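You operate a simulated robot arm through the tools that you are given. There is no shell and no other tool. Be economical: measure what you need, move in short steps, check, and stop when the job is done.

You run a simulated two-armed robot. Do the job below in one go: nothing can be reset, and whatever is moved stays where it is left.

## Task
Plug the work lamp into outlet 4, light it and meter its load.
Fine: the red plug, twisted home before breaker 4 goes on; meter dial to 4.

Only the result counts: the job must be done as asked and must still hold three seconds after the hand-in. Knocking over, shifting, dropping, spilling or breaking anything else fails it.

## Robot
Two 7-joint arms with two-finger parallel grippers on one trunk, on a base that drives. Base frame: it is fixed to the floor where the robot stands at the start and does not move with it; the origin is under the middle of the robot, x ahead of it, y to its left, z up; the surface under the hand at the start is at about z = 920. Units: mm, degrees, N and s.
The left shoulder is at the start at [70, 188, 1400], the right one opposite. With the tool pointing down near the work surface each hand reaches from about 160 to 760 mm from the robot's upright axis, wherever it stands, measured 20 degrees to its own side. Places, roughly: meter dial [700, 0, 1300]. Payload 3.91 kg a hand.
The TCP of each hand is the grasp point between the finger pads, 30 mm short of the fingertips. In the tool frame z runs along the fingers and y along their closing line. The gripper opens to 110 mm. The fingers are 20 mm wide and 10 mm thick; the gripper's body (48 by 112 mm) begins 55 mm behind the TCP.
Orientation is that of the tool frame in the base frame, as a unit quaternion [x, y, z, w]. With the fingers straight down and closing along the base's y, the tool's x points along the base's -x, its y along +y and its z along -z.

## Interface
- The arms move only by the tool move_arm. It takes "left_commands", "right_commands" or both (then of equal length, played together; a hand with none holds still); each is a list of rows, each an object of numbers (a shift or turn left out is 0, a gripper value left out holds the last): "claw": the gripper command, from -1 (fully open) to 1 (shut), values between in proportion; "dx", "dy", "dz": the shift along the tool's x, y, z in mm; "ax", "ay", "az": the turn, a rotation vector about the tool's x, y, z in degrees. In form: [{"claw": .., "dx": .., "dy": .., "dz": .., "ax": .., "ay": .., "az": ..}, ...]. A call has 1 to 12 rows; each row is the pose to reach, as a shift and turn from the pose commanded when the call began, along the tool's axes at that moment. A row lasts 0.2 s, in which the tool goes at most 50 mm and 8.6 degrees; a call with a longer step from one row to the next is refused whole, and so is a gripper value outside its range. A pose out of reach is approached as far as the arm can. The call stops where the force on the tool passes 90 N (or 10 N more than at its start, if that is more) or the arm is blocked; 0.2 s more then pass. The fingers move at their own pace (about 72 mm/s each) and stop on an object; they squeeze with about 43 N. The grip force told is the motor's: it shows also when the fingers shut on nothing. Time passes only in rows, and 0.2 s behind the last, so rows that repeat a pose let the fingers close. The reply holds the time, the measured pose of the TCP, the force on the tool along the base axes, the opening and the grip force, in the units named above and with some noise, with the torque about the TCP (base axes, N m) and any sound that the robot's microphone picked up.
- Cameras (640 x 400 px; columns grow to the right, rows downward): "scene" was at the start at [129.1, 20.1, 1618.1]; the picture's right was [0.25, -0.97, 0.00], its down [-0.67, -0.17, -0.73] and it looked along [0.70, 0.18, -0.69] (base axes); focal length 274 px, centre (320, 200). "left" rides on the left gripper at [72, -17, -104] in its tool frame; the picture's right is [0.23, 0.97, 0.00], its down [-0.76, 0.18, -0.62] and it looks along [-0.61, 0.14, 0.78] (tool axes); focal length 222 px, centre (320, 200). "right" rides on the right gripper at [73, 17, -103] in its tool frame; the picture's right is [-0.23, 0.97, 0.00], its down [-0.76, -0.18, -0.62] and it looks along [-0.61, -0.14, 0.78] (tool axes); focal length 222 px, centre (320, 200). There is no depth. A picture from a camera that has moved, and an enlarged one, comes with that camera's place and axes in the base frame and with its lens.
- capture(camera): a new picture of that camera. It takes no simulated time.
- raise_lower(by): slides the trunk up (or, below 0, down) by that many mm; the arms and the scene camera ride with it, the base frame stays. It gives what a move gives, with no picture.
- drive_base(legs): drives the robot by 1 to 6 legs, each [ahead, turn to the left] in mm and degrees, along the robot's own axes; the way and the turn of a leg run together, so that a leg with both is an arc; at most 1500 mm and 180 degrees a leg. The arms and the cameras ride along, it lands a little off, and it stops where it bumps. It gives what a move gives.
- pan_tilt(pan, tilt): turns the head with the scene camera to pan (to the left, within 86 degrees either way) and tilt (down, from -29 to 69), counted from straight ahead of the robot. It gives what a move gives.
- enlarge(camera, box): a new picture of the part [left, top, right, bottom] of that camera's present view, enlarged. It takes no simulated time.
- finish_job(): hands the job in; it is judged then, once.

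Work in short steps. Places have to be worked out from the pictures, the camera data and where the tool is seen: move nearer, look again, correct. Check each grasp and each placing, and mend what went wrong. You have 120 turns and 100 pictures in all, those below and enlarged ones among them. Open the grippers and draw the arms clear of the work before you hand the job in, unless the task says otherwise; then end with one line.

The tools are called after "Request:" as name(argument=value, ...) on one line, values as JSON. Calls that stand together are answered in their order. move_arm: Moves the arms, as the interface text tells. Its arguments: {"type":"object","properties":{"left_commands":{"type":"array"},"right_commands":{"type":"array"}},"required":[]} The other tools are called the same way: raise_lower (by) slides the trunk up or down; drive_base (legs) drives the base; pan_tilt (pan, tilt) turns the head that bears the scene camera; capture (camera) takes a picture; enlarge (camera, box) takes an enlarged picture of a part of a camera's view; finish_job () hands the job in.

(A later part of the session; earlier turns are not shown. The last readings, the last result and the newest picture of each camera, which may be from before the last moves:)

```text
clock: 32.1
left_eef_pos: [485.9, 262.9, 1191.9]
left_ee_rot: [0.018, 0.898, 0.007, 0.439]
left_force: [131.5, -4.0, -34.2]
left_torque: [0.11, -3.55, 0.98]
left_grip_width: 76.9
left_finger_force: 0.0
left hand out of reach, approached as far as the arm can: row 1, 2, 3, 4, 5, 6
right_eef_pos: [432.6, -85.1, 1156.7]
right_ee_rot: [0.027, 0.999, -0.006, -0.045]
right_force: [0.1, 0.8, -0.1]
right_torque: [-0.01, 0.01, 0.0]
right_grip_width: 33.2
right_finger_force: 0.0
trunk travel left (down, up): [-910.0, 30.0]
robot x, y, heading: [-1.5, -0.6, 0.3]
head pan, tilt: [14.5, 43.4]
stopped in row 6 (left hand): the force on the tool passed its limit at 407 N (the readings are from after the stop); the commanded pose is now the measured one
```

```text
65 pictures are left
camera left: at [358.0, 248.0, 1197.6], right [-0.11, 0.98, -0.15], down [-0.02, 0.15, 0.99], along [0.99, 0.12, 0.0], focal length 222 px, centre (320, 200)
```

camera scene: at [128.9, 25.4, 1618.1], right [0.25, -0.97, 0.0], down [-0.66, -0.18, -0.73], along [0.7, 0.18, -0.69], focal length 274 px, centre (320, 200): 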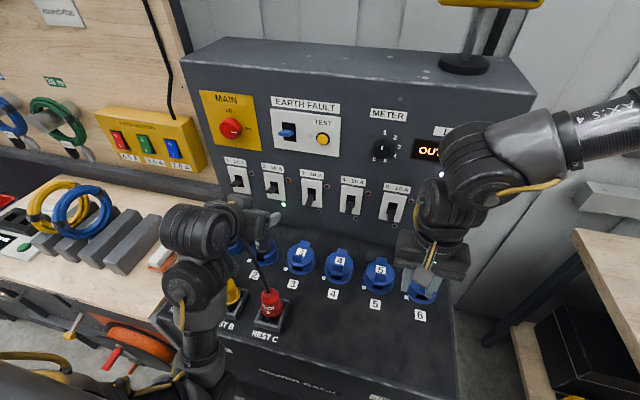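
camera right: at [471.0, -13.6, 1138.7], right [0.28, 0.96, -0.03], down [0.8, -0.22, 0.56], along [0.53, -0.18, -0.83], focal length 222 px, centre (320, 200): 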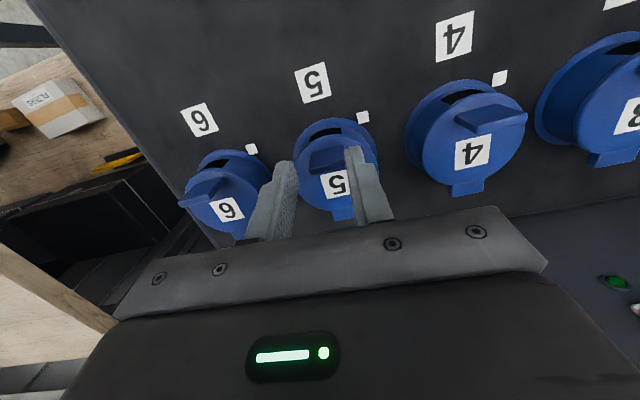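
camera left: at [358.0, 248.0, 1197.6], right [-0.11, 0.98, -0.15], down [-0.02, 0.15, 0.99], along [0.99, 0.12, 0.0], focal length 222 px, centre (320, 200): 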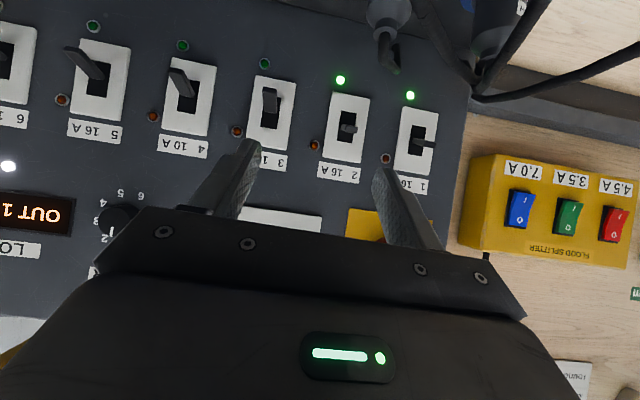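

Nothing on the panel was touched; the arm had folded onto itself being so near the robot. I extend the left hand up and forward before continuing to pitch down.

Request:
move_arm(left_commands=[{"dx": -30}, {"dx": -60}, {"dx": -90}, {"dx": -120}, {"dx": -120}])

Request:
capture(camera="scene")

```text
clock: 32.4
left_eef_pos: [488.6, 256.3, 1197.5]
left_ee_rot: [0.02, 0.896, 0.01, 0.443]
left_force: [47.3, -1.4, -12.8]
left_torque: [0.05, -1.52, 0.39]
left_grip_width: 77.1
left_finger_force: 0.0
right_eef_pos: [434.7, -92.5, 1154.4]
right_ee_rot: [0.027, 0.999, -0.003, -0.046]
right_force: [0.3, 0.7, -0.3]
right_torque: [0.04, -0.01, 0.01]
right_grip_width: 32.7
right_finger_force: 0.0
trunk travel left (down, up): [-910.0, 30.0]
robot x, y, heading: [5.5, 1.3, 0.3]
head pan, tilt: [14.5, 43.4]
stopped in row 1 (left hand): the force on the tool passed its limit at 189 N (the readings are from after the stop); the commanded pose is now the measured one
```

```text
64 pictures are left
camera scene: at [131.0, 16.2, 1618.0], right [0.25, -0.97, 0.0], down [-0.67, -0.17, -0.73], along [0.7, 0.19, -0.69], focal length 274 px, centre (320, 200)
```

scene: 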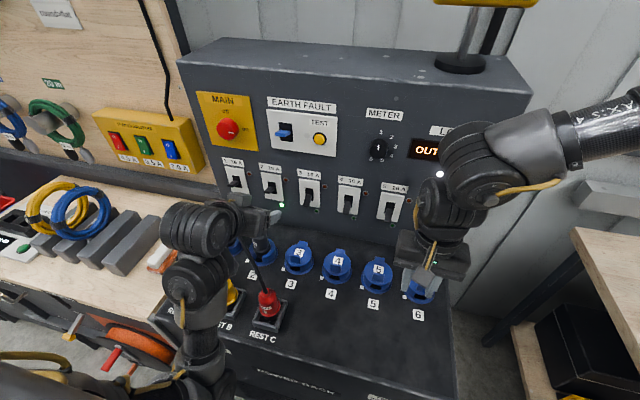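

Its own forearm pushes it along +x, so I move straight forward (+x) to unload.

Request:
move_arm(left_commands=[{"dx": -9, "dz": 12}, {"dx": -18, "dz": 24}, {"dx": -27, "dz": 36}, {"dx": -37, "dz": 47}, {"dx": -37, "dz": 47}])

```text
clock: 33.6
left_eef_pos: [547.3, 256.4, 1198.9]
left_ee_rot: [0.02, 0.896, 0.009, 0.443]
left_force: [-0.2, -0.4, 0.7]
left_torque: [0.06, 0.03, -0.03]
left_grip_width: 77.1
left_finger_force: 0.1
right_eef_pos: [432.9, -90.5, 1155.6]
right_ee_rot: [0.028, 0.999, -0.004, -0.045]
right_force: [-0.4, -0.2, -0.5]
right_torque: [-0.02, 0.0, -0.02]
right_grip_width: 33.0
right_finger_force: 0.2
trunk travel left (down, up): [-910.0, 30.0]
robot x, y, heading: [0.3, -0.0, 0.3]
head pan, tilt: [14.5, 43.4]
```

Unloaded. I raise the hand 80 mm while pitching it back to straight down.

Request:
move_arm(left_commands=[{"dx": -21, "dz": -16}, {"dx": -42, "dz": -33}, {"dx": -63, "dz": -49}, {"dx": -63, "dz": -49, "ay": 7.5}, {"dx": -63, "dz": -49, "ay": 15}, {"dx": -63, "dz": -49, "ay": 22.5}, {"dx": -63, "dz": -49, "ay": 30}, {"dx": -63, "dz": -49, "ay": 37.5}, {"dx": -63, "dz": -49, "ay": 45}, {"dx": -63, "dz": -49, "ay": 52.5}, {"dx": -63, "dz": -49, "ay": 52.5}])

Request:
capture(camera="scene")

```text
clock: 34.0
left_eef_pos: [550.4, 254.8, 1232.5]
left_ee_rot: [0.02, 0.891, 0.009, 0.454]
left_force: [43.3, -4.7, -12.4]
left_torque: [0.05, -1.43, 0.74]
left_grip_width: 77.1
left_finger_force: 0.0
right_eef_pos: [434.0, -89.5, 1153.6]
right_ee_rot: [0.028, 0.999, -0.005, -0.047]
right_force: [0.8, -0.5, -0.2]
right_torque: [-0.01, 0.0, 0.02]
right_grip_width: 32.9
right_finger_force: 0.0
trunk travel left (down, up): [-910.0, 30.0]
robot x, y, heading: [0.1, -2.1, 0.0]
head pan, tilt: [14.5, 43.4]
stopped in row 2 (left hand): the force on the tool passed its limit at 171 N (the readings are from after the stop); the commanded pose is now the measured one
```

```text
63 pictures are left
camera scene: at [130.6, 19.8, 1618.0], right [0.25, -0.97, 0.0], down [-0.67, -0.17, -0.73], along [0.7, 0.18, -0.69], focal length 274 px, centre (320, 200)
```

scene: 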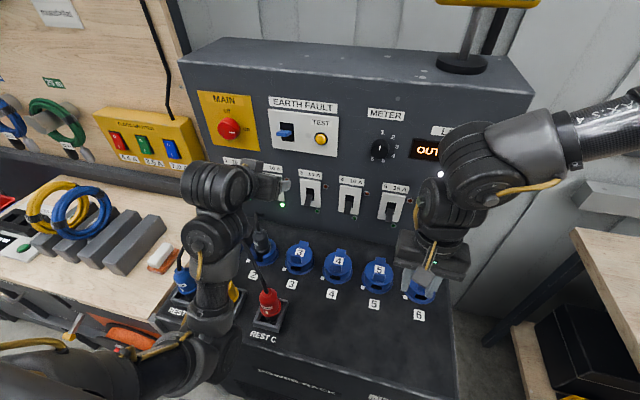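

The elbow has folded low, so the forearm meets the hand. I go back to horizontal, then rise to the starting height where the elbow can lift.

Request:
move_arm(left_commands=[{"dx": -9, "dz": 12}, {"dx": -18, "dz": 24}, {"dx": -18, "dz": 24, "ay": -8}, {"dx": -18, "dz": 24, "ay": -16}, {"dx": -18, "dz": 24, "ay": -24}, {"dx": -18, "dz": 24, "ay": -32}, {"dx": -18, "dz": 24, "ay": -36}, {"dx": -18, "dz": 24, "ay": -36}])

```text
clock: 35.9
left_eef_pos: [578.7, 253.3, 1233.1]
left_ee_rot: [0.022, 0.708, 0.002, 0.706]
left_force: [0.8, -0.3, 0.7]
left_torque: [0.03, 0.0, -0.01]
left_grip_width: 77.3
left_finger_force: 0.0
right_eef_pos: [433.1, -89.5, 1154.5]
right_ee_rot: [0.027, 0.999, -0.004, -0.046]
right_force: [0.1, 0.1, 0.4]
right_torque: [0.02, 0.02, 0.02]
right_grip_width: 33.1
right_finger_force: 0.0
trunk travel left (down, up): [-910.0, 30.0]
robot x, y, heading: [-1.7, 3.7, 0.2]
head pan, tilt: [14.5, 43.4]
```

Free again. I raise the hand to about z=1420 and out to the left.

Request:
move_arm(left_commands=[{"dx": -30, "dy": 10}, {"dx": -60, "dy": 20}, {"dx": -90, "dy": 30}, {"dx": -120, "dy": 45}, {"dx": -150, "dy": 60}, {"dx": -180, "dy": 75}, {"dx": -200, "dy": 90}, {"dx": -200, "dy": 90}])

Request:
capture(camera="scene")

```text
clock: 37.6
left_eef_pos: [584.3, 337.2, 1435.6]
left_ee_rot: [0.021, 0.709, 0.003, 0.705]
left_force: [-0.3, 0.0, -0.2]
left_torque: [0.0, 0.0, -0.01]
left_grip_width: 76.9
left_finger_force: 0.1
right_eef_pos: [433.1, -88.2, 1155.2]
right_ee_rot: [0.027, 0.999, -0.005, -0.046]
right_force: [-0.7, 1.4, 0.6]
right_torque: [0.0, -0.01, -0.02]
right_grip_width: 33.1
right_finger_force: 0.1
trunk travel left (down, up): [-910.0, 30.0]
robot x, y, heading: [0.6, 1.2, 0.3]
head pan, tilt: [14.5, 43.4]
```

```text
62 pictures are left
camera scene: at [129.6, 22.1, 1618.1], right [0.25, -0.97, 0.0], down [-0.66, -0.18, -0.73], along [0.7, 0.18, -0.69], focal length 274 px, centre (320, 200)
```

scene: 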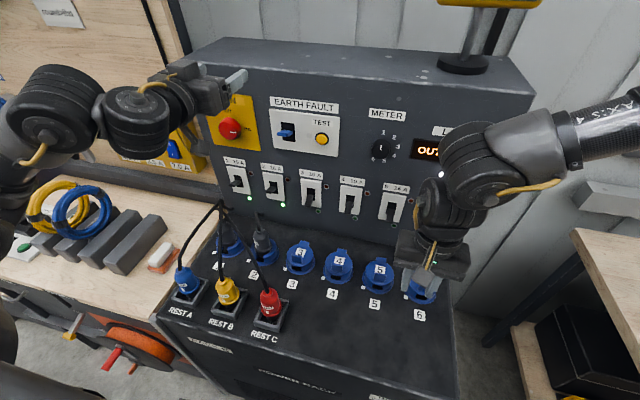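

Plugs are all in place. Pitch the left hand down here.

Request:
move_arm(left_commands=[{"ay": 8.2, "dx": -5}, {"ay": 16.4, "dx": -10}, {"ay": 24.6, "dx": -10, "dz": -10}, {"ay": 32.8, "dx": -10, "dz": -20}, {"ay": 41, "dx": -10, "dz": -30}, {"ay": 49.2, "dx": -10, "dz": -40}, {"ay": 57.4, "dx": -10, "dz": -50}, {"ay": 65.6, "dx": -10, "dz": -60}, {"ay": 73.8, "dx": -10, "dz": -60}, {"ay": 82, "dx": -10, "dz": -60}, {"ay": 90, "dx": -10, "dz": -60}, {"ay": 90, "dx": -10, "dz": -60}])

```text
clock: 40.2
left_eef_pos: [523.6, 338.3, 1446.4]
left_ee_rot: [0.014, 1.0, 0.016, -0.002]
left_force: [0.0, 0.0, 0.4]
left_torque: [0.0, -0.01, 0.03]
left_grip_width: 77.1
left_finger_force: 0.0
right_eef_pos: [432.6, -89.1, 1155.3]
right_ee_rot: [0.027, 0.999, -0.005, -0.045]
right_force: [-0.1, 0.1, 0.6]
right_torque: [0.0, -0.01, -0.01]
right_grip_width: 33.1
right_finger_force: 0.1
trunk travel left (down, up): [-910.0, 30.0]
robot x, y, heading: [-0.7, -1.9, 0.5]
head pan, tilt: [14.5, 43.4]
```

Good posture. Now I bring the left hand over outlet 4's lip, squared up and half open.

Request:
move_arm(left_commands=[{"claw": 0, "dx": -1, "dy": -24, "dz": 30, "ax": 1.8, "az": -1.6}, {"dx": -2, "dy": -48, "dz": 62, "ax": 1.8, "az": -1.6}, {"dx": -3, "dy": -72, "dz": 96, "ax": 1.8, "az": -1.6}, {"dx": -5, "dy": -96, "dz": 130, "ax": 1.8, "az": -1.6}, {"dx": -6, "dy": -120, "dz": 164, "ax": 1.8, "az": -1.6}, {"dx": -7, "dy": -144, "dz": 198, "ax": 1.8, "az": -1.6}, {"dx": -8, "dy": -168, "dz": 232, "ax": 1.8, "az": -1.6}, {"dx": -9, "dy": -192, "dz": 266, "ax": 1.8, "az": -1.6}, {"dx": -10, "dy": -216, "dz": 300, "ax": 1.8, "az": -1.6}, {"dx": -12, "dy": -238, "dz": 334, "ax": 1.8, "az": -1.6}, {"dx": -13, "dy": -258, "dz": 366, "ax": 1.8, "az": -1.6}, {"dx": -13, "dy": -258, "dz": 386, "ax": 1.8, "az": -1.6}])

Request:
capture(camera="left")

```text
clock: 42.9
left_eef_pos: [525.7, 93.4, 1048.0]
left_ee_rot: [0.001, 1.0, 0.0, -0.001]
left_force: [0.1, 0.3, 0.0]
left_torque: [0.0, 0.03, 0.01]
left_grip_width: 55.0
left_finger_force: 0.0
right_eef_pos: [432.7, -88.8, 1154.9]
right_ee_rot: [0.026, 0.999, -0.006, -0.046]
right_force: [-0.6, 0.4, -0.4]
right_torque: [0.01, -0.02, 0.02]
right_grip_width: 33.1
right_finger_force: 0.0
trunk travel left (down, up): [-910.0, 30.0]
robot x, y, heading: [0.3, -0.4, -0.2]
head pan, tilt: [14.5, 43.4]
```

```text
61 pictures are left
camera left: at [453.9, 76.8, 1151.2], right [-0.23, 0.97, 0.0], down [0.76, 0.18, 0.62], along [0.6, 0.14, -0.78], focal length 222 px, centre (320, 200)
```

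left: 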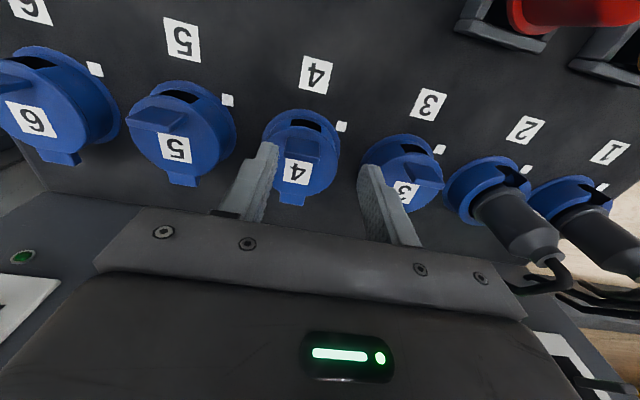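

The lip is at (541,77). I lower over it and close on its two ends.

Request:
move_arm(left_commands=[{"dx": -7, "dy": -8, "dz": 10}, {"dx": -14, "dy": -16, "dz": 25}, {"dx": -14, "dy": -16, "dz": 42}, {"dx": -14, "dy": -16, "dz": 55}, {"dx": -14, "dy": -16, "dz": 55, "claw": 1}, {"dx": -14, "dy": -16, "dz": 55, "claw": 1}, {"dx": -14, "dy": -16, "dz": 55, "claw": 1}])

Request:
enlarge(camera="left", box=[200, 80, 440, 230])

```text
clock: 44.5
left_eef_pos: [540.3, 81.6, 995.2]
left_ee_rot: [-0.001, 1.0, 0.001, -0.002]
left_force: [-0.7, 17.5, 1.9]
left_torque: [0.24, 0.06, 0.29]
left_grip_width: 29.5
left_finger_force: 44.8
right_eef_pos: [431.6, -86.1, 1155.1]
right_ee_rot: [0.027, 0.999, -0.006, -0.045]
right_force: [-1.0, -0.1, -0.7]
right_torque: [-0.02, -0.01, 0.02]
right_grip_width: 33.1
right_finger_force: 0.0
trunk travel left (down, up): [-910.0, 30.0]
robot x, y, heading: [-1.6, -1.6, 0.5]
head pan, tilt: [14.5, 43.4]
```

```text
2.67 times, centred on (320, 155) of left
camera zoom: at [468.3, 64.4, 1097.5], right [-0.23, 0.97, 0.0], down [0.76, 0.18, 0.62], along [0.6, 0.15, -0.78], focal length 592 px, centre (320, 320)
```

zoom: 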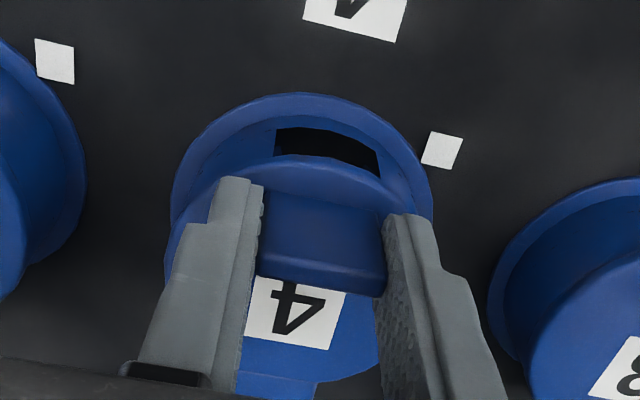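

Good pinch on both ends (29.5 mm). I swing the lid up along its arc to about 45°.

Request:
move_arm(left_commands=[{"dy": 2, "dx": -2, "dz": -8}, {"dy": 3, "dx": -6, "dz": -17}, {"dy": 3, "dx": -11, "dz": -25}, {"dy": 3, "dx": -16, "dz": -32}, {"dy": 3, "dx": -22, "dz": -38}, {"dy": 3, "dx": -29, "dz": -43}, {"dy": 3, "dx": -29, "dz": -43}])

Request:
capture(camera="left")

Request:
capture(camera="right")

```text
clock: 46.0
left_eef_pos: [569.3, 83.0, 1038.5]
left_ee_rot: [0.001, 1.0, 0.001, -0.002]
left_force: [-11.5, 3.7, -12.0]
left_torque: [0.06, 1.51, -0.05]
left_grip_width: 29.6
left_finger_force: 44.8
right_eef_pos: [431.9, -88.2, 1155.0]
right_ee_rot: [0.027, 0.999, -0.007, -0.045]
right_force: [-0.2, -0.9, 0.7]
right_torque: [-0.02, -0.02, 0.01]
right_grip_width: 33.0
right_finger_force: 0.0
trunk travel left (down, up): [-910.0, 30.0]
robot x, y, heading: [1.2, 0.4, 0.3]
head pan, tilt: [14.5, 43.4]
```

```text
59 pictures are left
camera left: at [497.1, 64.9, 1141.0], right [-0.23, 0.97, 0.0], down [0.76, 0.17, 0.62], along [0.6, 0.14, -0.78], focal length 222 px, centre (320, 200)
```

left: 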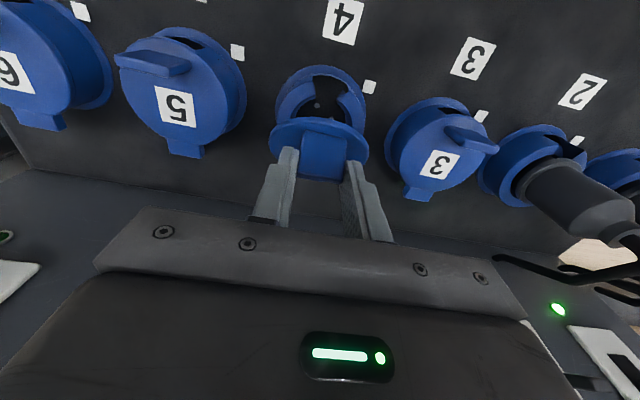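

```text
58 pictures are left
camera right: at [370.9, -67.4, 1265.2], right [0.28, 0.96, -0.03], down [0.8, -0.21, 0.55], along [0.52, -0.18, -0.83], focal length 222 px, centre (320, 200)
```

right: 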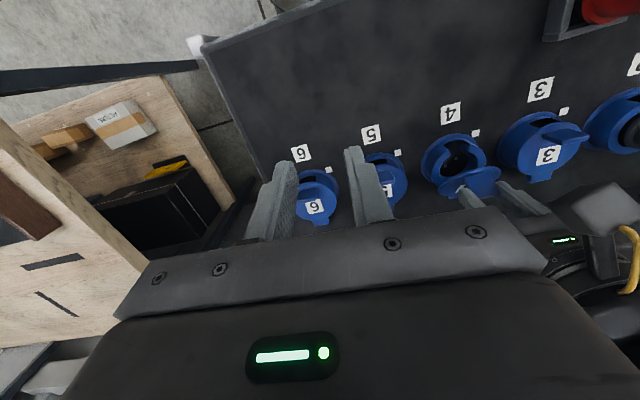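

The lid pivots nicely in the pinch; about 45° now and nothing forces it. I continue to about 65°.

Request:
move_arm(left_commands=[{"dx": -6, "dz": -4}, {"dx": -12, "dz": -7}, {"dx": -18, "dz": -9}, {"dx": -24, "dz": -10}, {"dx": -24, "dz": -10}])

Request:
enlarge(camera="left", box=[200, 40, 440, 240])

```text
clock: 47.2
left_eef_pos: [592.4, 83.0, 1050.8]
left_ee_rot: [0.0, 1.0, 0.002, -0.001]
left_force: [-16.1, 6.2, 0.7]
left_torque: [0.25, 1.49, -0.01]
left_grip_width: 29.2
left_finger_force: 45.3
right_eef_pos: [429.8, -88.4, 1157.0]
right_ee_rot: [0.028, 0.999, -0.005, -0.045]
right_force: [-0.3, 0.2, -0.2]
right_torque: [-0.01, -0.01, 0.01]
right_grip_width: 32.9
right_finger_force: 0.2
trunk travel left (down, up): [-910.0, 30.0]
robot x, y, heading: [-1.6, -0.4, 0.4]
head pan, tilt: [14.5, 43.4]
```

```text
2.00 times, centred on (320, 140) of left
camera zoom: at [519.5, 64.7, 1152.7], right [-0.23, 0.97, 0.0], down [0.76, 0.18, 0.62], along [0.61, 0.14, -0.78], focal length 444 px, centre (320, 320)
```

zoom: 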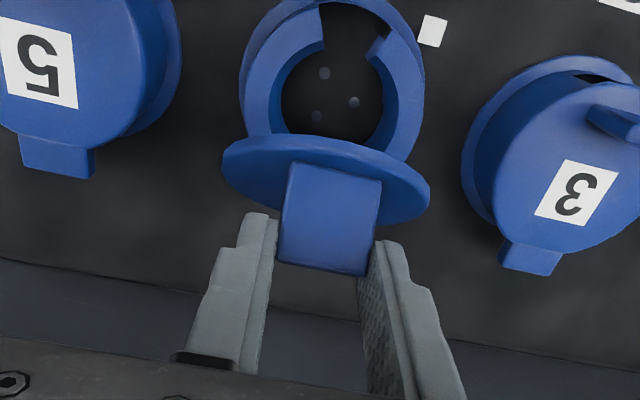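

Lid at ~65°, socket well visible. I continue a bit further, to about 80°.

Request:
move_arm(left_commands=[{"dx": -5, "dz": 0}, {"dx": -10, "dz": 0}, {"dx": -15, "dz": 1}, {"dx": -19, "dz": 2}, {"dx": -19, "dz": 2}])

Request:
enlarge(camera="left", box=[200, 40, 440, 240])

```text
clock: 48.5
left_eef_pos: [608.9, 82.3, 1051.5]
left_ee_rot: [0.0, 1.0, 0.001, 0.002]
left_force: [-12.1, 12.0, 34.5]
left_torque: [0.31, 1.08, -0.04]
left_grip_width: 29.2
left_finger_force: 44.6
right_eef_pos: [427.3, -88.8, 1158.0]
right_ee_rot: [0.027, 0.999, -0.006, -0.043]
right_force: [0.2, -0.1, -0.2]
right_torque: [-0.02, 0.02, 0.0]
right_grip_width: 33.1
right_finger_force: 0.0
trunk travel left (down, up): [-910.0, 30.0]
robot x, y, heading: [0.0, -1.0, 0.1]
head pan, tilt: [14.5, 43.4]
```

```text
2.00 times, centred on (320, 140) of left
camera zoom: at [535.5, 64.6, 1153.3], right [-0.23, 0.97, 0.0], down [0.76, 0.18, 0.63], along [0.61, 0.14, -0.78], focal length 444 px, centre (320, 320)
```

zoom: 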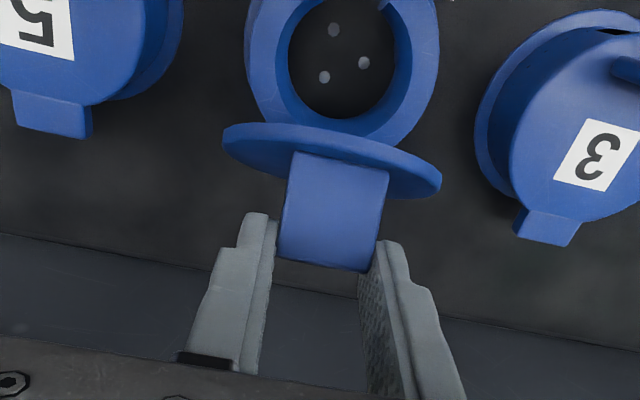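

Near 80° now, with the tool pressed up slightly. I raise 3 mm, push 10 mm further, then look before letting go.

Request:
move_arm(left_commands=[{"dx": -3, "dz": -3}, {"dx": -6, "dz": -3}, {"dx": -10, "dz": -2}, {"dx": -10, "dz": -2}])

Request:
enlarge(camera="scene", box=[270, 150, 430, 290])

```text
clock: 49.5
left_eef_pos: [618.6, 82.2, 1049.5]
left_ee_rot: [0.0, 1.0, 0.002, -0.001]
left_force: [-14.6, 9.6, 14.6]
left_torque: [-0.03, 1.53, 0.07]
left_grip_width: 28.9
left_finger_force: 45.2
right_eef_pos: [428.1, -87.6, 1156.8]
right_ee_rot: [0.028, 0.999, -0.005, -0.043]
right_force: [0.6, -0.3, 0.2]
right_torque: [0.03, -0.02, -0.02]
right_grip_width: 32.8
right_finger_force: 0.1
trunk travel left (down, up): [-910.0, 30.0]
robot x, y, heading: [-1.5, 1.0, 0.2]
head pan, tilt: [14.5, 43.4]
```

```text
2.86 times, centred on (350, 220) of scene
camera zoom: at [123.5, 22.6, 1618.5], right [0.25, -0.97, 0.0], down [-0.66, -0.18, -0.73], along [0.71, 0.18, -0.68], focal length 783 px, centre (234, 143)
```

zoom: 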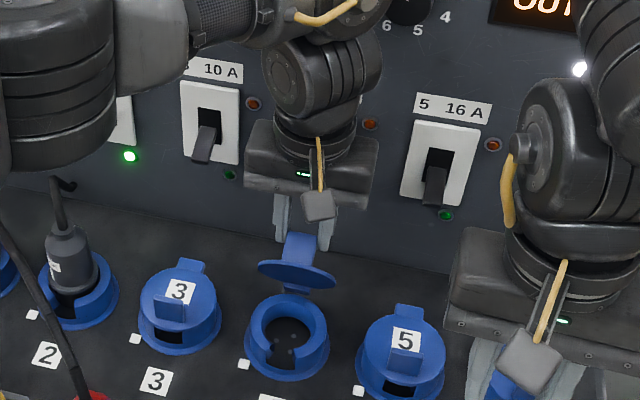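

The lid is around 80°. The toggle tips sit near x≈655, so I have a little room: 9 mm more, then I release and see whether it stays up.

Request:
move_arm(left_commands=[{"dx": -3, "dz": 0}, {"dx": -6, "dz": 1}, {"dx": -9, "dz": 2}, {"dx": -9, "dz": 2}])

Request:
enlarge(camera="left", box=[200, 40, 440, 240])

```text
clock: 50.5
left_eef_pos: [629.0, 81.1, 1049.2]
left_ee_rot: [0.0, 1.0, 0.002, 0.001]
left_force: [-13.0, 9.3, 13.9]
left_torque: [0.03, 1.44, 0.05]
left_grip_width: 29.2
left_finger_force: 45.0
right_eef_pos: [429.3, -86.8, 1156.5]
right_ee_rot: [0.028, 0.999, -0.006, -0.044]
right_force: [0.3, 0.4, -0.1]
right_torque: [-0.04, 0.0, -0.01]
right_grip_width: 33.1
right_finger_force: 0.0
trunk travel left (down, up): [-910.0, 30.0]
robot x, y, heading: [1.0, 0.9, 0.0]
head pan, tilt: [14.5, 43.4]
```

```text
2.00 times, centred on (320, 140) of left
camera zoom: at [555.9, 64.8, 1151.2], right [-0.23, 0.97, 0.0], down [0.76, 0.18, 0.62], along [0.61, 0.14, -0.78], focal length 444 px, centre (320, 320)
```

zoom: 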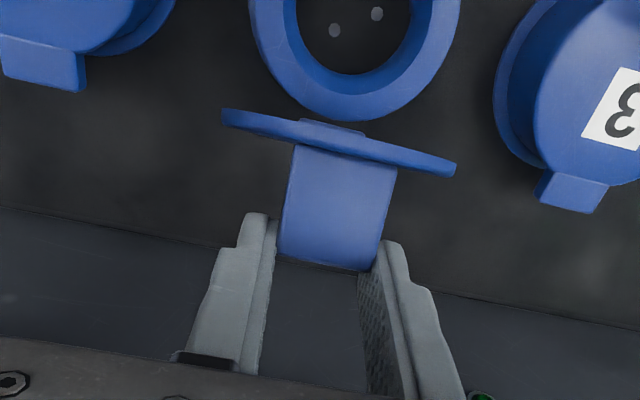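

The lid is about upright. I open the fingers to test it.

Request:
move_arm(left_commands=[{"claw": 0.3}, {"claw": 0.3}, {"claw": 0.3}])

Request:
enlarge(camera="left", box=[200, 40, 440, 240])

```text
clock: 51.2
left_eef_pos: [631.9, 81.0, 1046.1]
left_ee_rot: [0.0, 1.0, 0.002, -0.002]
left_force: [-1.0, 0.2, 0.3]
left_torque: [0.04, -0.01, -0.01]
left_grip_width: 38.5
left_finger_force: 0.0
right_eef_pos: [434.1, -89.3, 1155.0]
right_ee_rot: [0.027, 0.999, -0.005, -0.045]
right_force: [-0.5, -0.4, -0.6]
right_torque: [-0.02, 0.04, 0.01]
right_grip_width: 33.1
right_finger_force: 0.3
trunk travel left (down, up): [-910.0, 30.0]
robot x, y, heading: [3.3, -1.3, 0.2]
head pan, tilt: [14.5, 43.4]
```

```text
2.00 times, centred on (320, 140) of left
camera zoom: at [559.8, 62.9, 1148.9], right [-0.23, 0.97, 0.0], down [0.76, 0.18, 0.62], along [0.6, 0.14, -0.78], focal length 444 px, centre (320, 320)
```

zoom: 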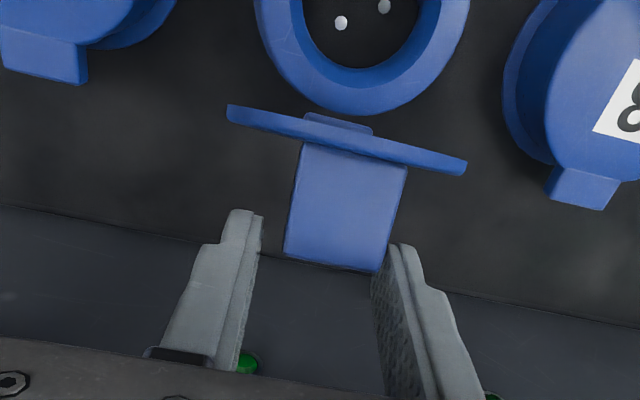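

The lid stays open by itself. I lift the fingers straight up off the lip and back away.

Request:
move_arm(left_commands=[{"dx": 1, "dz": -15}, {"dx": 2, "dz": -30}, {"dx": 3, "dz": -48}, {"dx": 20, "dz": -58}, {"dx": 50, "dz": -70}, {"dx": 95, "dz": -85}, {"dx": 140, "dz": -100}, {"dx": 180, "dy": 20, "dz": -110}, {"dx": 200, "dy": 55, "dz": -110}, {"dx": 210, "dy": 90, "dz": -110}])

Request:
capture(camera="scene")

Request:
capture(camera="left")

```text
clock: 53.5
left_eef_pos: [476.6, 199.4, 1148.5]
left_ee_rot: [0.003, 1.0, -0.001, -0.003]
left_force: [-0.6, 0.2, -0.1]
left_torque: [-0.05, 0.0, -0.01]
left_grip_width: 38.7
left_finger_force: 0.1
left hand out of reach, approached as far as the arm can: row 7, 8, 9, 10
right_eef_pos: [430.7, -86.9, 1156.1]
right_ee_rot: [0.028, 0.999, -0.006, -0.045]
right_force: [0.4, -0.2, -0.2]
right_torque: [0.01, -0.01, -0.03]
right_grip_width: 32.8
right_finger_force: 0.1
trunk travel left (down, up): [-910.0, 30.0]
robot x, y, heading: [-2.5, -2.3, 0.2]
head pan, tilt: [14.5, 43.4]
```

```text
52 pictures are left
camera scene: at [127.1, 23.8, 1618.3], right [0.25, -0.97, 0.0], down [-0.66, -0.18, -0.73], along [0.7, 0.18, -0.69], focal length 274 px, centre (320, 200)
```

scene: 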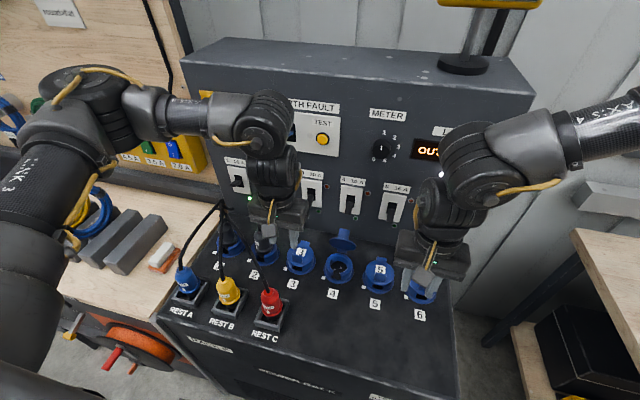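

```text
51 pictures are left
camera left: at [403.8, 182.1, 1251.3], right [-0.22, 0.98, 0.0], down [0.77, 0.17, 0.62], along [0.6, 0.14, -0.79], focal length 222 px, centre (320, 200)
```

left: 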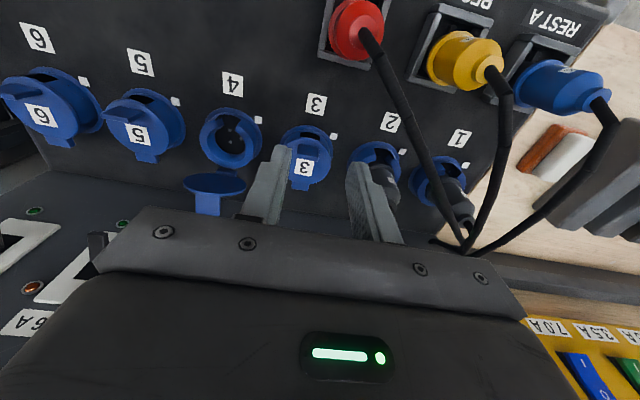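

The lid holds open. The socket centre is near (564, 80) and the red plug near (397, 219). I move the left hand over the plug.

Request:
move_arm(left_commands=[{"claw": -0.2, "dx": 20, "dy": 5}, {"dx": 40, "dy": 10}, {"dx": 60, "dy": 15}, {"dx": 79, "dy": 20}, {"dx": 79, "dy": 20, "dz": 30}, {"dx": 79, "dy": 20, "dz": 40}])

Request:
capture(camera="left")

Request:
enlarge(camera="scene", box=[190, 220, 350, 340])

```text
clock: 54.9
left_eef_pos: [436.3, 245.6, 1095.8]
left_ee_rot: [0.003, 1.0, -0.001, -0.004]
left_force: [-0.2, 0.0, -0.5]
left_torque: [0.01, 0.0, 0.0]
left_grip_width: 66.0
left_finger_force: 0.0
left hand out of reach, approached as far as the arm can: row 1, 2, 3, 4, 5, 6
right_eef_pos: [433.8, -89.5, 1156.5]
right_ee_rot: [0.028, 0.999, -0.005, -0.046]
right_force: [0.4, -1.0, -0.3]
right_torque: [0.03, -0.03, 0.01]
right_grip_width: 33.0
right_finger_force: 0.0
trunk travel left (down, up): [-910.0, 30.0]
robot x, y, heading: [1.2, -0.2, 0.4]
head pan, tilt: [14.5, 43.4]
```

```text
50 pictures are left
camera left: at [364.1, 229.3, 1198.8], right [-0.22, 0.97, 0.0], down [0.77, 0.17, 0.62], along [0.6, 0.14, -0.79], focal length 222 px, centre (320, 200)
```

left: 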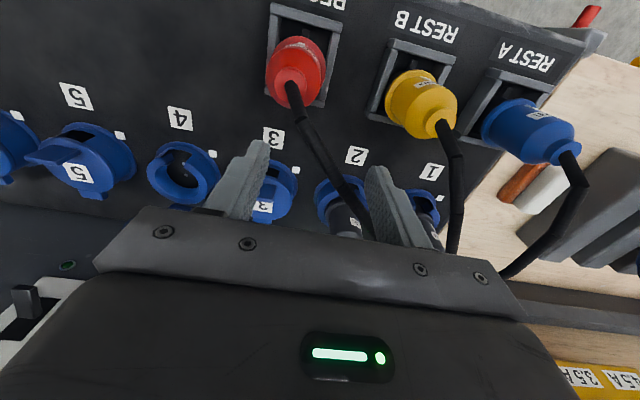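

```text
3.33 times, centred on (270, 280) of scene
camera zoom: at [130.4, 20.5, 1618.1], right [0.25, -0.97, 0.0], down [-0.66, -0.17, -0.73], along [0.7, 0.18, -0.69], focal length 914 px, centre (487, -67)
```

zoom: 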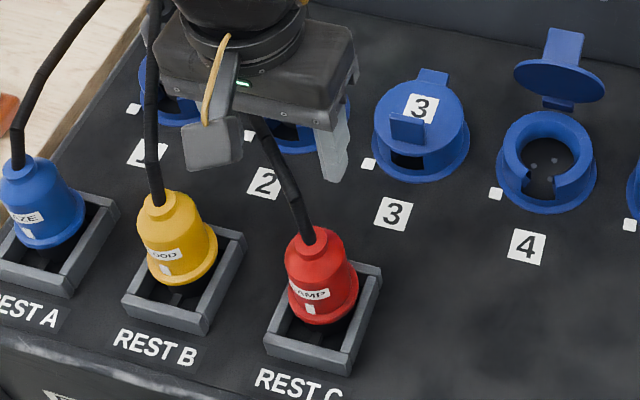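

The left hand can't reach closer to the robot than x≈436, so I raise it and back the base up 110 mm.

Request:
move_arm(left_commands=[{"dz": -30}, {"dz": -60}, {"dz": -90}, {"dz": -90}])

Request:
drive_base(legs=[[-110, 0]])

```text
clock: 55.9
left_eef_pos: [449.7, 253.9, 1185.3]
left_ee_rot: [0.002, 1.0, 0.001, -0.002]
left_force: [0.5, -0.6, -0.2]
left_torque: [0.04, -0.01, 0.01]
left_grip_width: 65.9
left_finger_force: 0.0
left hand out of reach, approached as far as the arm can: row 1, 2, 3, 4
right_eef_pos: [432.4, -88.7, 1154.7]
right_ee_rot: [0.027, 0.999, -0.006, -0.046]
right_force: [0.0, 0.9, 0.2]
right_torque: [0.03, -0.04, 0.01]
right_grip_width: 32.9
right_finger_force: 0.0
trunk travel left (down, up): [-910.0, 30.0]
robot x, y, heading: [-0.1, 1.7, 0.3]
head pan, tilt: [14.5, 43.4]
```

```text
clock: 57.0
left_eef_pos: [343.9, 254.6, 1180.9]
left_ee_rot: [0.0, 1.0, 0.0, -0.006]
left_force: [-0.7, 0.4, 0.2]
left_torque: [0.0, 0.06, -0.02]
left_grip_width: 66.1
left_finger_force: 0.0
right_eef_pos: [327.7, -88.3, 1152.7]
right_ee_rot: [0.025, 0.998, -0.005, -0.048]
right_force: [0.9, 0.3, -0.7]
right_torque: [0.02, 0.0, 0.02]
right_grip_width: 32.8
right_finger_force: 0.1
trunk travel left (down, up): [-910.0, 30.0]
robot x, y, heading: [-110.9, -0.3, -0.0]
head pan, tilt: [14.5, 43.4]
```

Base is back 110 mm. I centre the left hand above the plug, yawed -22° so the coming twist ends at +25°.

Request:
move_arm(left_commands=[{"dx": -18, "dy": -12, "az": -7}, {"dx": -37, "dy": -25, "az": -14}, {"dx": -56, "dy": -38, "az": -22}, {"dx": -56, "dy": -38, "az": -22, "dz": 20}, {"dx": -56, "dy": -38, "az": -22, "dz": 40}, {"dx": -56, "dy": -38, "az": -22, "dz": 40}])

Request:
capture(camera="left")

Request:
capture(camera="scene")

```text
clock: 58.5
left_eef_pos: [445.9, 244.3, 1138.1]
left_ee_rot: [-0.19, 0.982, 0.0, -0.003]
left_force: [0.0, -0.3, 0.5]
left_torque: [-0.06, -0.03, 0.03]
left_grip_width: 66.2
left_finger_force: 0.1
left hand out of reach, approached as far as the arm can: row 1, 2, 3, 4, 5, 6
right_eef_pos: [322.9, -87.4, 1155.4]
right_ee_rot: [0.027, 0.999, -0.006, -0.047]
right_force: [-0.2, 0.6, 0.1]
right_torque: [-0.01, -0.02, 0.0]
right_grip_width: 32.9
right_finger_force: 0.1
trunk travel left (down, up): [-910.0, 30.0]
robot x, y, heading: [-109.1, -0.1, -0.1]
head pan, tilt: [14.5, 43.4]
```

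```text
48 pictures are left
camera left: at [384.7, 201.8, 1240.4], right [-0.57, 0.82, 0.0], down [0.64, 0.45, 0.62], along [0.51, 0.36, -0.79], focal length 222 px, centre (320, 200)
```

left: 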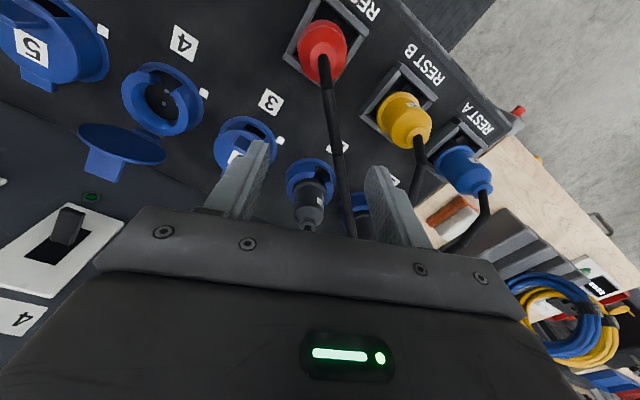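

```text
47 pictures are left
camera scene: at [17.7, 20.4, 1618.3], right [0.25, -0.97, 0.0], down [-0.66, -0.17, -0.73], along [0.7, 0.18, -0.69], focal length 274 px, centre (320, 200)
```

scene: 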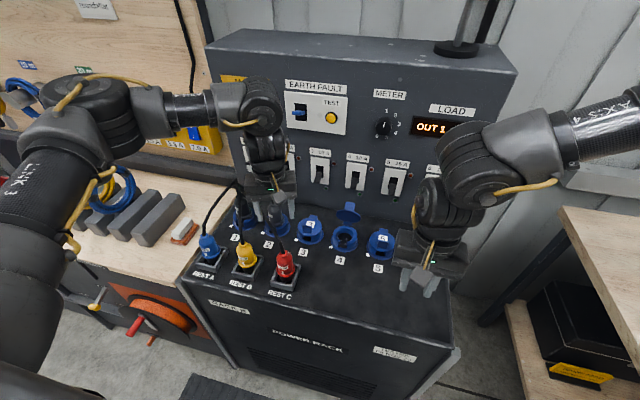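

The hand lagged an unreachable (too-folded) command, so I correct the command outward; the reply will tell where the commanded pose really is.

Request:
move_arm(left_commands=[{"dx": -40, "dy": 6}, {"dx": -80, "dy": 12}, {"dx": -110, "dy": 17}, {"dx": -129, "dy": 17, "dz": 15}, {"dx": -129, "dy": 17, "dz": 37}, {"dx": -129, "dy": 17, "dz": 37}])

```text
clock: 59.9
left_eef_pos: [556.6, 308.7, 1102.2]
left_ee_rot: [-0.191, 0.982, 0.001, -0.003]
left_force: [-0.3, -0.6, -0.2]
left_torque: [-0.03, 0.01, 0.02]
left_grip_width: 65.8
left_finger_force: 0.1
right_eef_pos: [322.5, -89.9, 1155.5]
right_ee_rot: [0.027, 0.999, -0.004, -0.046]
right_force: [-0.2, 0.2, -0.8]
right_torque: [0.02, -0.05, 0.0]
right_grip_width: 32.7
right_finger_force: 0.1
trunk travel left (down, up): [-910.0, 30.0]
robot x, y, heading: [-109.2, -1.1, -0.0]
head pan, tilt: [14.5, 43.4]
```

That clamped to the reached pose and moved relative to it; now at (557,309). I raise a bit and move back over the plug at (400,217).

Request:
move_arm(left_commands=[{"dz": -20}, {"dz": -40, "dx": 15}, {"dz": -40, "dx": 50, "dy": -7}, {"dz": -40, "dx": 90, "dy": -13}, {"dz": -40, "dx": 130, "dy": -20}, {"dz": -40, "dx": 160, "dy": -24}, {"dz": -40, "dx": 180, "dy": -27}, {"dz": -40, "dx": 180, "dy": -27}])

Request:
capture(camera="left")

```text
clock: 61.6
left_eef_pos: [445.4, 242.3, 1140.1]
left_ee_rot: [-0.19, 0.982, 0.001, -0.003]
left_force: [0.4, -0.5, 0.3]
left_torque: [-0.02, -0.03, -0.01]
left_grip_width: 66.2
left_finger_force: 0.2
left hand out of reach, approached as far as the arm can: row 5, 6, 7, 8
right_eef_pos: [322.9, -89.6, 1154.1]
right_ee_rot: [0.027, 0.999, -0.005, -0.046]
right_force: [0.3, 0.1, 0.3]
right_torque: [0.02, -0.02, -0.05]
right_grip_width: 33.2
right_finger_force: 0.2
trunk travel left (down, up): [-910.0, 30.0]
robot x, y, heading: [-113.5, -0.7, 0.0]
head pan, tilt: [14.5, 43.4]
```

```text
46 pictures are left
camera left: at [386.2, 199.1, 1242.2], right [-0.57, 0.82, 0.0], down [0.64, 0.45, 0.62], along [0.51, 0.36, -0.79], focal length 222 px, centre (320, 200)
```

left: 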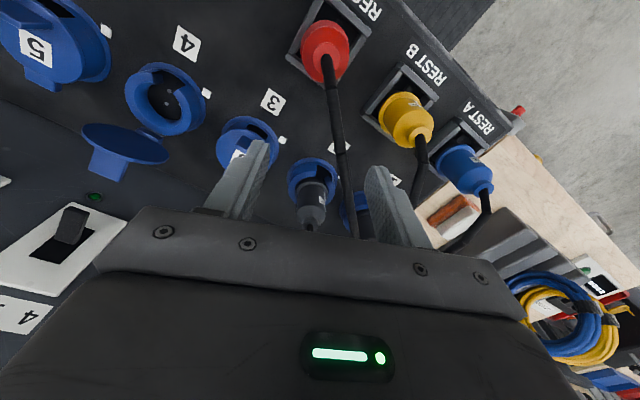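

Negative yaw seems to be the restriction. I return the yaw to 0 and try again toward (400,217).

Request:
move_arm(left_commands=[{"az": 7}, {"az": 14}, {"az": 22}, {"az": 22, "dx": 15, "dy": -2}, {"az": 22, "dx": 32, "dy": -4, "dz": 5}, {"az": 22, "dx": 51, "dy": -6, "dz": 10}, {"az": 22, "dx": 51, "dy": -6, "dz": 10}])

```text
clock: 63.2
left_eef_pos: [403.8, 218.0, 1128.4]
left_ee_rot: [0.001, 1.0, 0.001, -0.003]
left_force: [0.2, 0.5, -0.5]
left_torque: [-0.02, 0.01, 0.0]
left_grip_width: 65.9
left_finger_force: 0.1
right_eef_pos: [321.8, -88.2, 1155.5]
right_ee_rot: [0.027, 0.999, -0.004, -0.046]
right_force: [0.2, 0.1, 0.2]
right_torque: [0.03, 0.01, -0.02]
right_grip_width: 33.0
right_finger_force: 0.1
trunk travel left (down, up): [-910.0, 30.0]
robot x, y, heading: [-108.2, -0.4, 0.2]
head pan, tilt: [14.5, 43.4]
```

That reached (404,218) at zero yaw. I look at the plug between the fingers.

Request:
capture(camera="left")

Request:
enlarge(camera="scene", box=[190, 170, 350, 290])

```text
45 pictures are left
camera left: at [331.6, 201.1, 1230.5], right [-0.23, 0.97, 0.0], down [0.77, 0.18, 0.62], along [0.6, 0.14, -0.79], focal length 222 px, centre (320, 200)
```

left: 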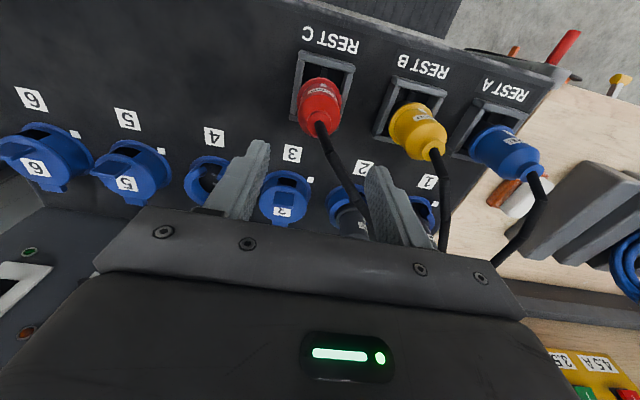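

```text
3.33 times, centred on (270, 230) of scene
camera zoom: at [19.3, 19.1, 1618.1], right [0.25, -0.97, 0.0], down [-0.66, -0.17, -0.73], along [0.7, 0.18, -0.69], focal length 914 px, centre (487, 100)
```

zoom: 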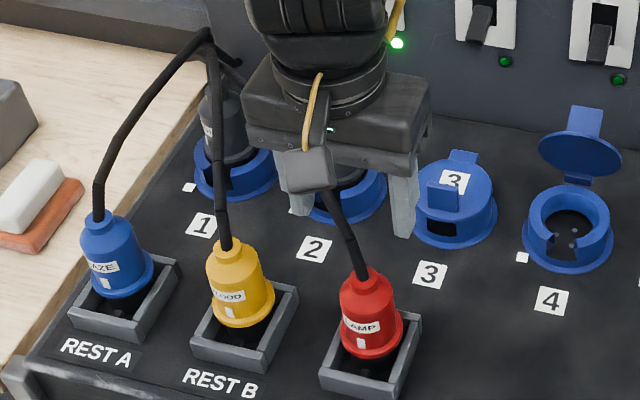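

The plug's cable leaves forward-left, clear of the fingers. I descend 45 mm centred on about (401,215) and look again.

Request:
move_arm(left_commands=[{"dx": 3, "dy": -3, "dz": 20}, {"dx": 3, "dy": -3, "dz": 45}, {"dx": 3, "dy": -3, "dz": 45}])

Request:
capture(camera="left")

```text
clock: 64.0
left_eef_pos: [400.4, 215.3, 1084.1]
left_ee_rot: [-0.001, 1.0, 0.0, -0.003]
left_force: [-0.4, 0.4, -0.2]
left_torque: [-0.05, 0.01, 0.01]
left_grip_width: 65.9
left_finger_force: 0.1
right_eef_pos: [322.7, -88.6, 1155.4]
right_ee_rot: [0.026, 0.999, -0.005, -0.046]
right_force: [-0.7, -0.1, -1.1]
right_torque: [0.01, 0.0, 0.0]
right_grip_width: 33.1
right_finger_force: 0.0
trunk travel left (down, up): [-910.0, 30.0]
robot x, y, heading: [-108.9, -4.6, -0.2]
head pan, tilt: [14.5, 43.4]
```

```text
43 pictures are left
camera left: at [327.4, 198.8, 1186.2], right [-0.23, 0.97, 0.0], down [0.76, 0.18, 0.62], along [0.6, 0.14, -0.78], focal length 222 px, centre (320, 200)
```

left: 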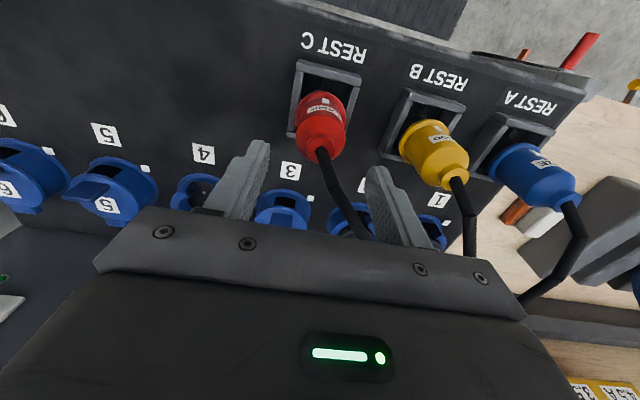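

The plug axis is nearer x≈389, top about z≈1040. I shift 11 mm back, and lower to z≈1022 for the grasp.

Request:
move_arm(left_commands=[{"dx": 11, "dy": -1, "dz": 15}, {"dx": 11, "dy": -1, "dz": 35}, {"dx": 11, "dy": -1, "dz": 50}, {"dx": 11, "dy": -1, "dz": 60}, {"dx": 11, "dy": -1, "dz": 60}])

Request:
enlarge(camera="left", box=[200, 60, 440, 240])

Request:
enlarge(camera="scene", box=[220, 190, 340, 290])

```text
clock: 65.2
left_eef_pos: [390.1, 216.4, 1022.8]
left_ee_rot: [0.001, 1.0, 0.001, -0.003]
left_force: [0.4, 1.2, -0.3]
left_torque: [0.01, -0.01, 0.01]
left_grip_width: 65.9
left_finger_force: 0.2
right_eef_pos: [322.8, -89.7, 1155.1]
right_ee_rot: [0.027, 0.999, -0.005, -0.046]
right_force: [-0.6, 0.8, -0.9]
right_torque: [0.05, 0.0, 0.02]
right_grip_width: 32.8
right_finger_force: 0.1
trunk travel left (down, up): [-910.0, 30.0]
robot x, y, heading: [-110.8, 0.0, 0.2]
head pan, tilt: [14.5, 43.4]
```

```text
2.22 times, centred on (320, 150) of left
camera zoom: at [317.4, 198.7, 1124.9], right [-0.23, 0.97, 0.0], down [0.77, 0.18, 0.62], along [0.6, 0.14, -0.79], focal length 494 px, centre (320, 311)
```

zoom: 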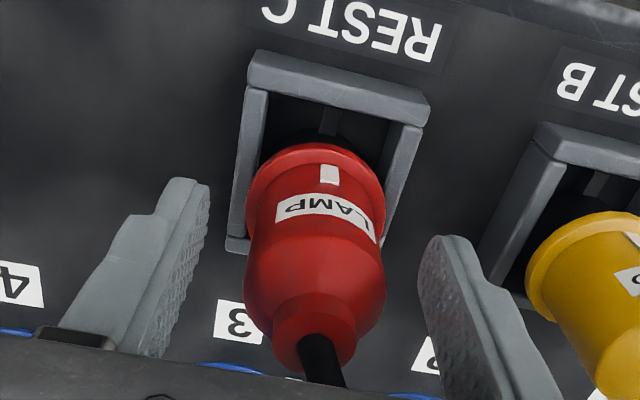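

```text
4.00 times, centred on (280, 240) of scene
camera zoom: at [19.1, 19.1, 1618.1], right [0.25, -0.97, 0.0], down [-0.66, -0.17, -0.73], along [0.7, 0.18, -0.69], focal length 1096 px, centre (480, 40)
```

zoom: 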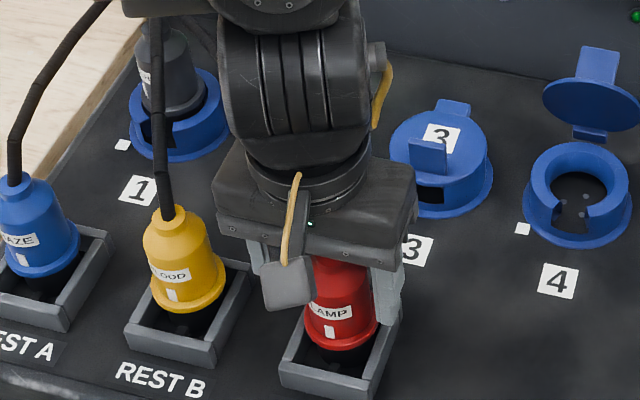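

The red "LAMP" plug sits between the fingers with its mark toward the robot, matching the socket slot. I close.

Request:
move_arm(left_commands=[{"claw": 1}, {"claw": 1}, {"claw": 1}, {"claw": 1}])

Request:
enlarge(camera="left", box=[200, 60, 440, 240])

```text
clock: 66.2
left_eef_pos: [389.4, 216.1, 1022.3]
left_ee_rot: [0.0, 1.0, 0.001, -0.002]
left_force: [-0.2, -0.4, -0.1]
left_torque: [-0.06, 0.04, -0.01]
left_grip_width: 39.9
left_finger_force: 43.3
right_eef_pos: [323.3, -89.0, 1155.5]
right_ee_rot: [0.027, 0.999, -0.005, -0.045]
right_force: [-0.2, -0.8, 0.8]
right_torque: [0.01, -0.04, 0.01]
right_grip_width: 33.0
right_finger_force: 0.1
trunk travel left (down, up): [-910.0, 30.0]
robot x, y, heading: [-109.0, -1.1, -0.1]
head pan, tilt: [14.5, 43.4]
```

```text
2.22 times, centred on (320, 150) of left
camera zoom: at [317.5, 198.7, 1125.1], right [-0.23, 0.97, 0.0], down [0.77, 0.18, 0.62], along [0.6, 0.14, -0.79], focal length 494 px, centre (320, 311)
```

zoom: 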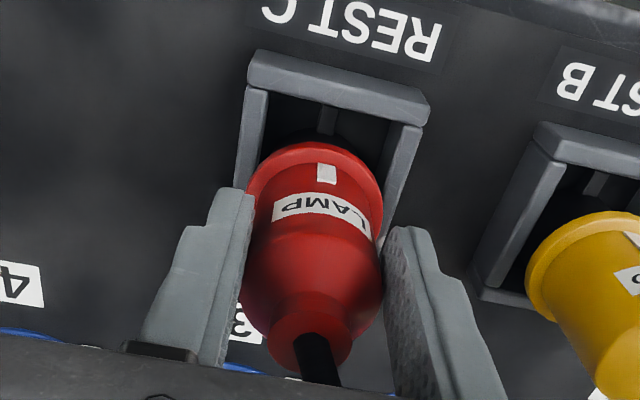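

Gripped at 39.9 mm. I lift straight up 90 mm.

Request:
move_arm(left_commands=[{"dz": -10}, {"dz": -25}, {"dz": -45}, {"dz": -70}, {"dz": -90}, {"dz": -90}])

Request:
capture(camera="left")

Request:
enlarge(camera="scene", box=[200, 150, 360, 270])

```text
clock: 67.7
left_eef_pos: [389.9, 216.8, 1112.7]
left_ee_rot: [0.0, 1.0, 0.002, -0.002]
left_force: [-0.3, -0.2, -0.5]
left_torque: [0.0, 0.0, 0.01]
left_grip_width: 39.6
left_finger_force: 42.8
right_eef_pos: [324.5, -89.2, 1155.7]
right_ee_rot: [0.026, 0.999, -0.006, -0.046]
right_force: [-0.7, -0.6, 0.3]
right_torque: [-0.04, -0.03, 0.01]
right_grip_width: 33.2
right_finger_force: 0.1
trunk travel left (down, up): [-910.0, 30.0]
robot x, y, heading: [-111.9, -0.1, 0.2]
head pan, tilt: [14.5, 43.4]
```

```text
39 pictures are left
camera left: at [318.0, 199.5, 1216.0], right [-0.23, 0.97, 0.0], down [0.77, 0.18, 0.62], along [0.6, 0.14, -0.79], focal length 222 px, centre (320, 200)
```

left: 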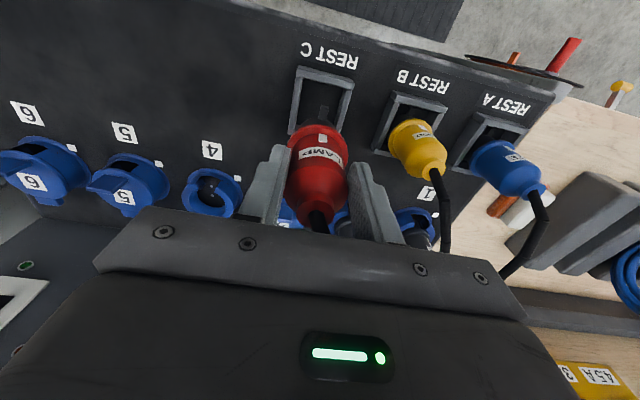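

```text
3.33 times, centred on (280, 210) of scene
camera zoom: at [19.7, 19.4, 1618.1], right [0.25, -0.97, 0.0], down [-0.67, -0.17, -0.73], along [0.7, 0.18, -0.69], focal length 914 px, centre (453, 167)
```

zoom: 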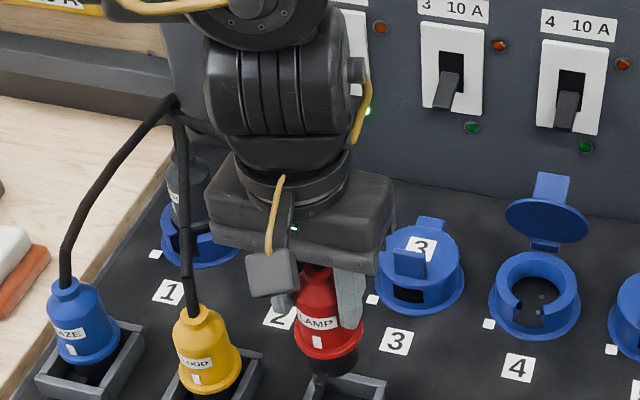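

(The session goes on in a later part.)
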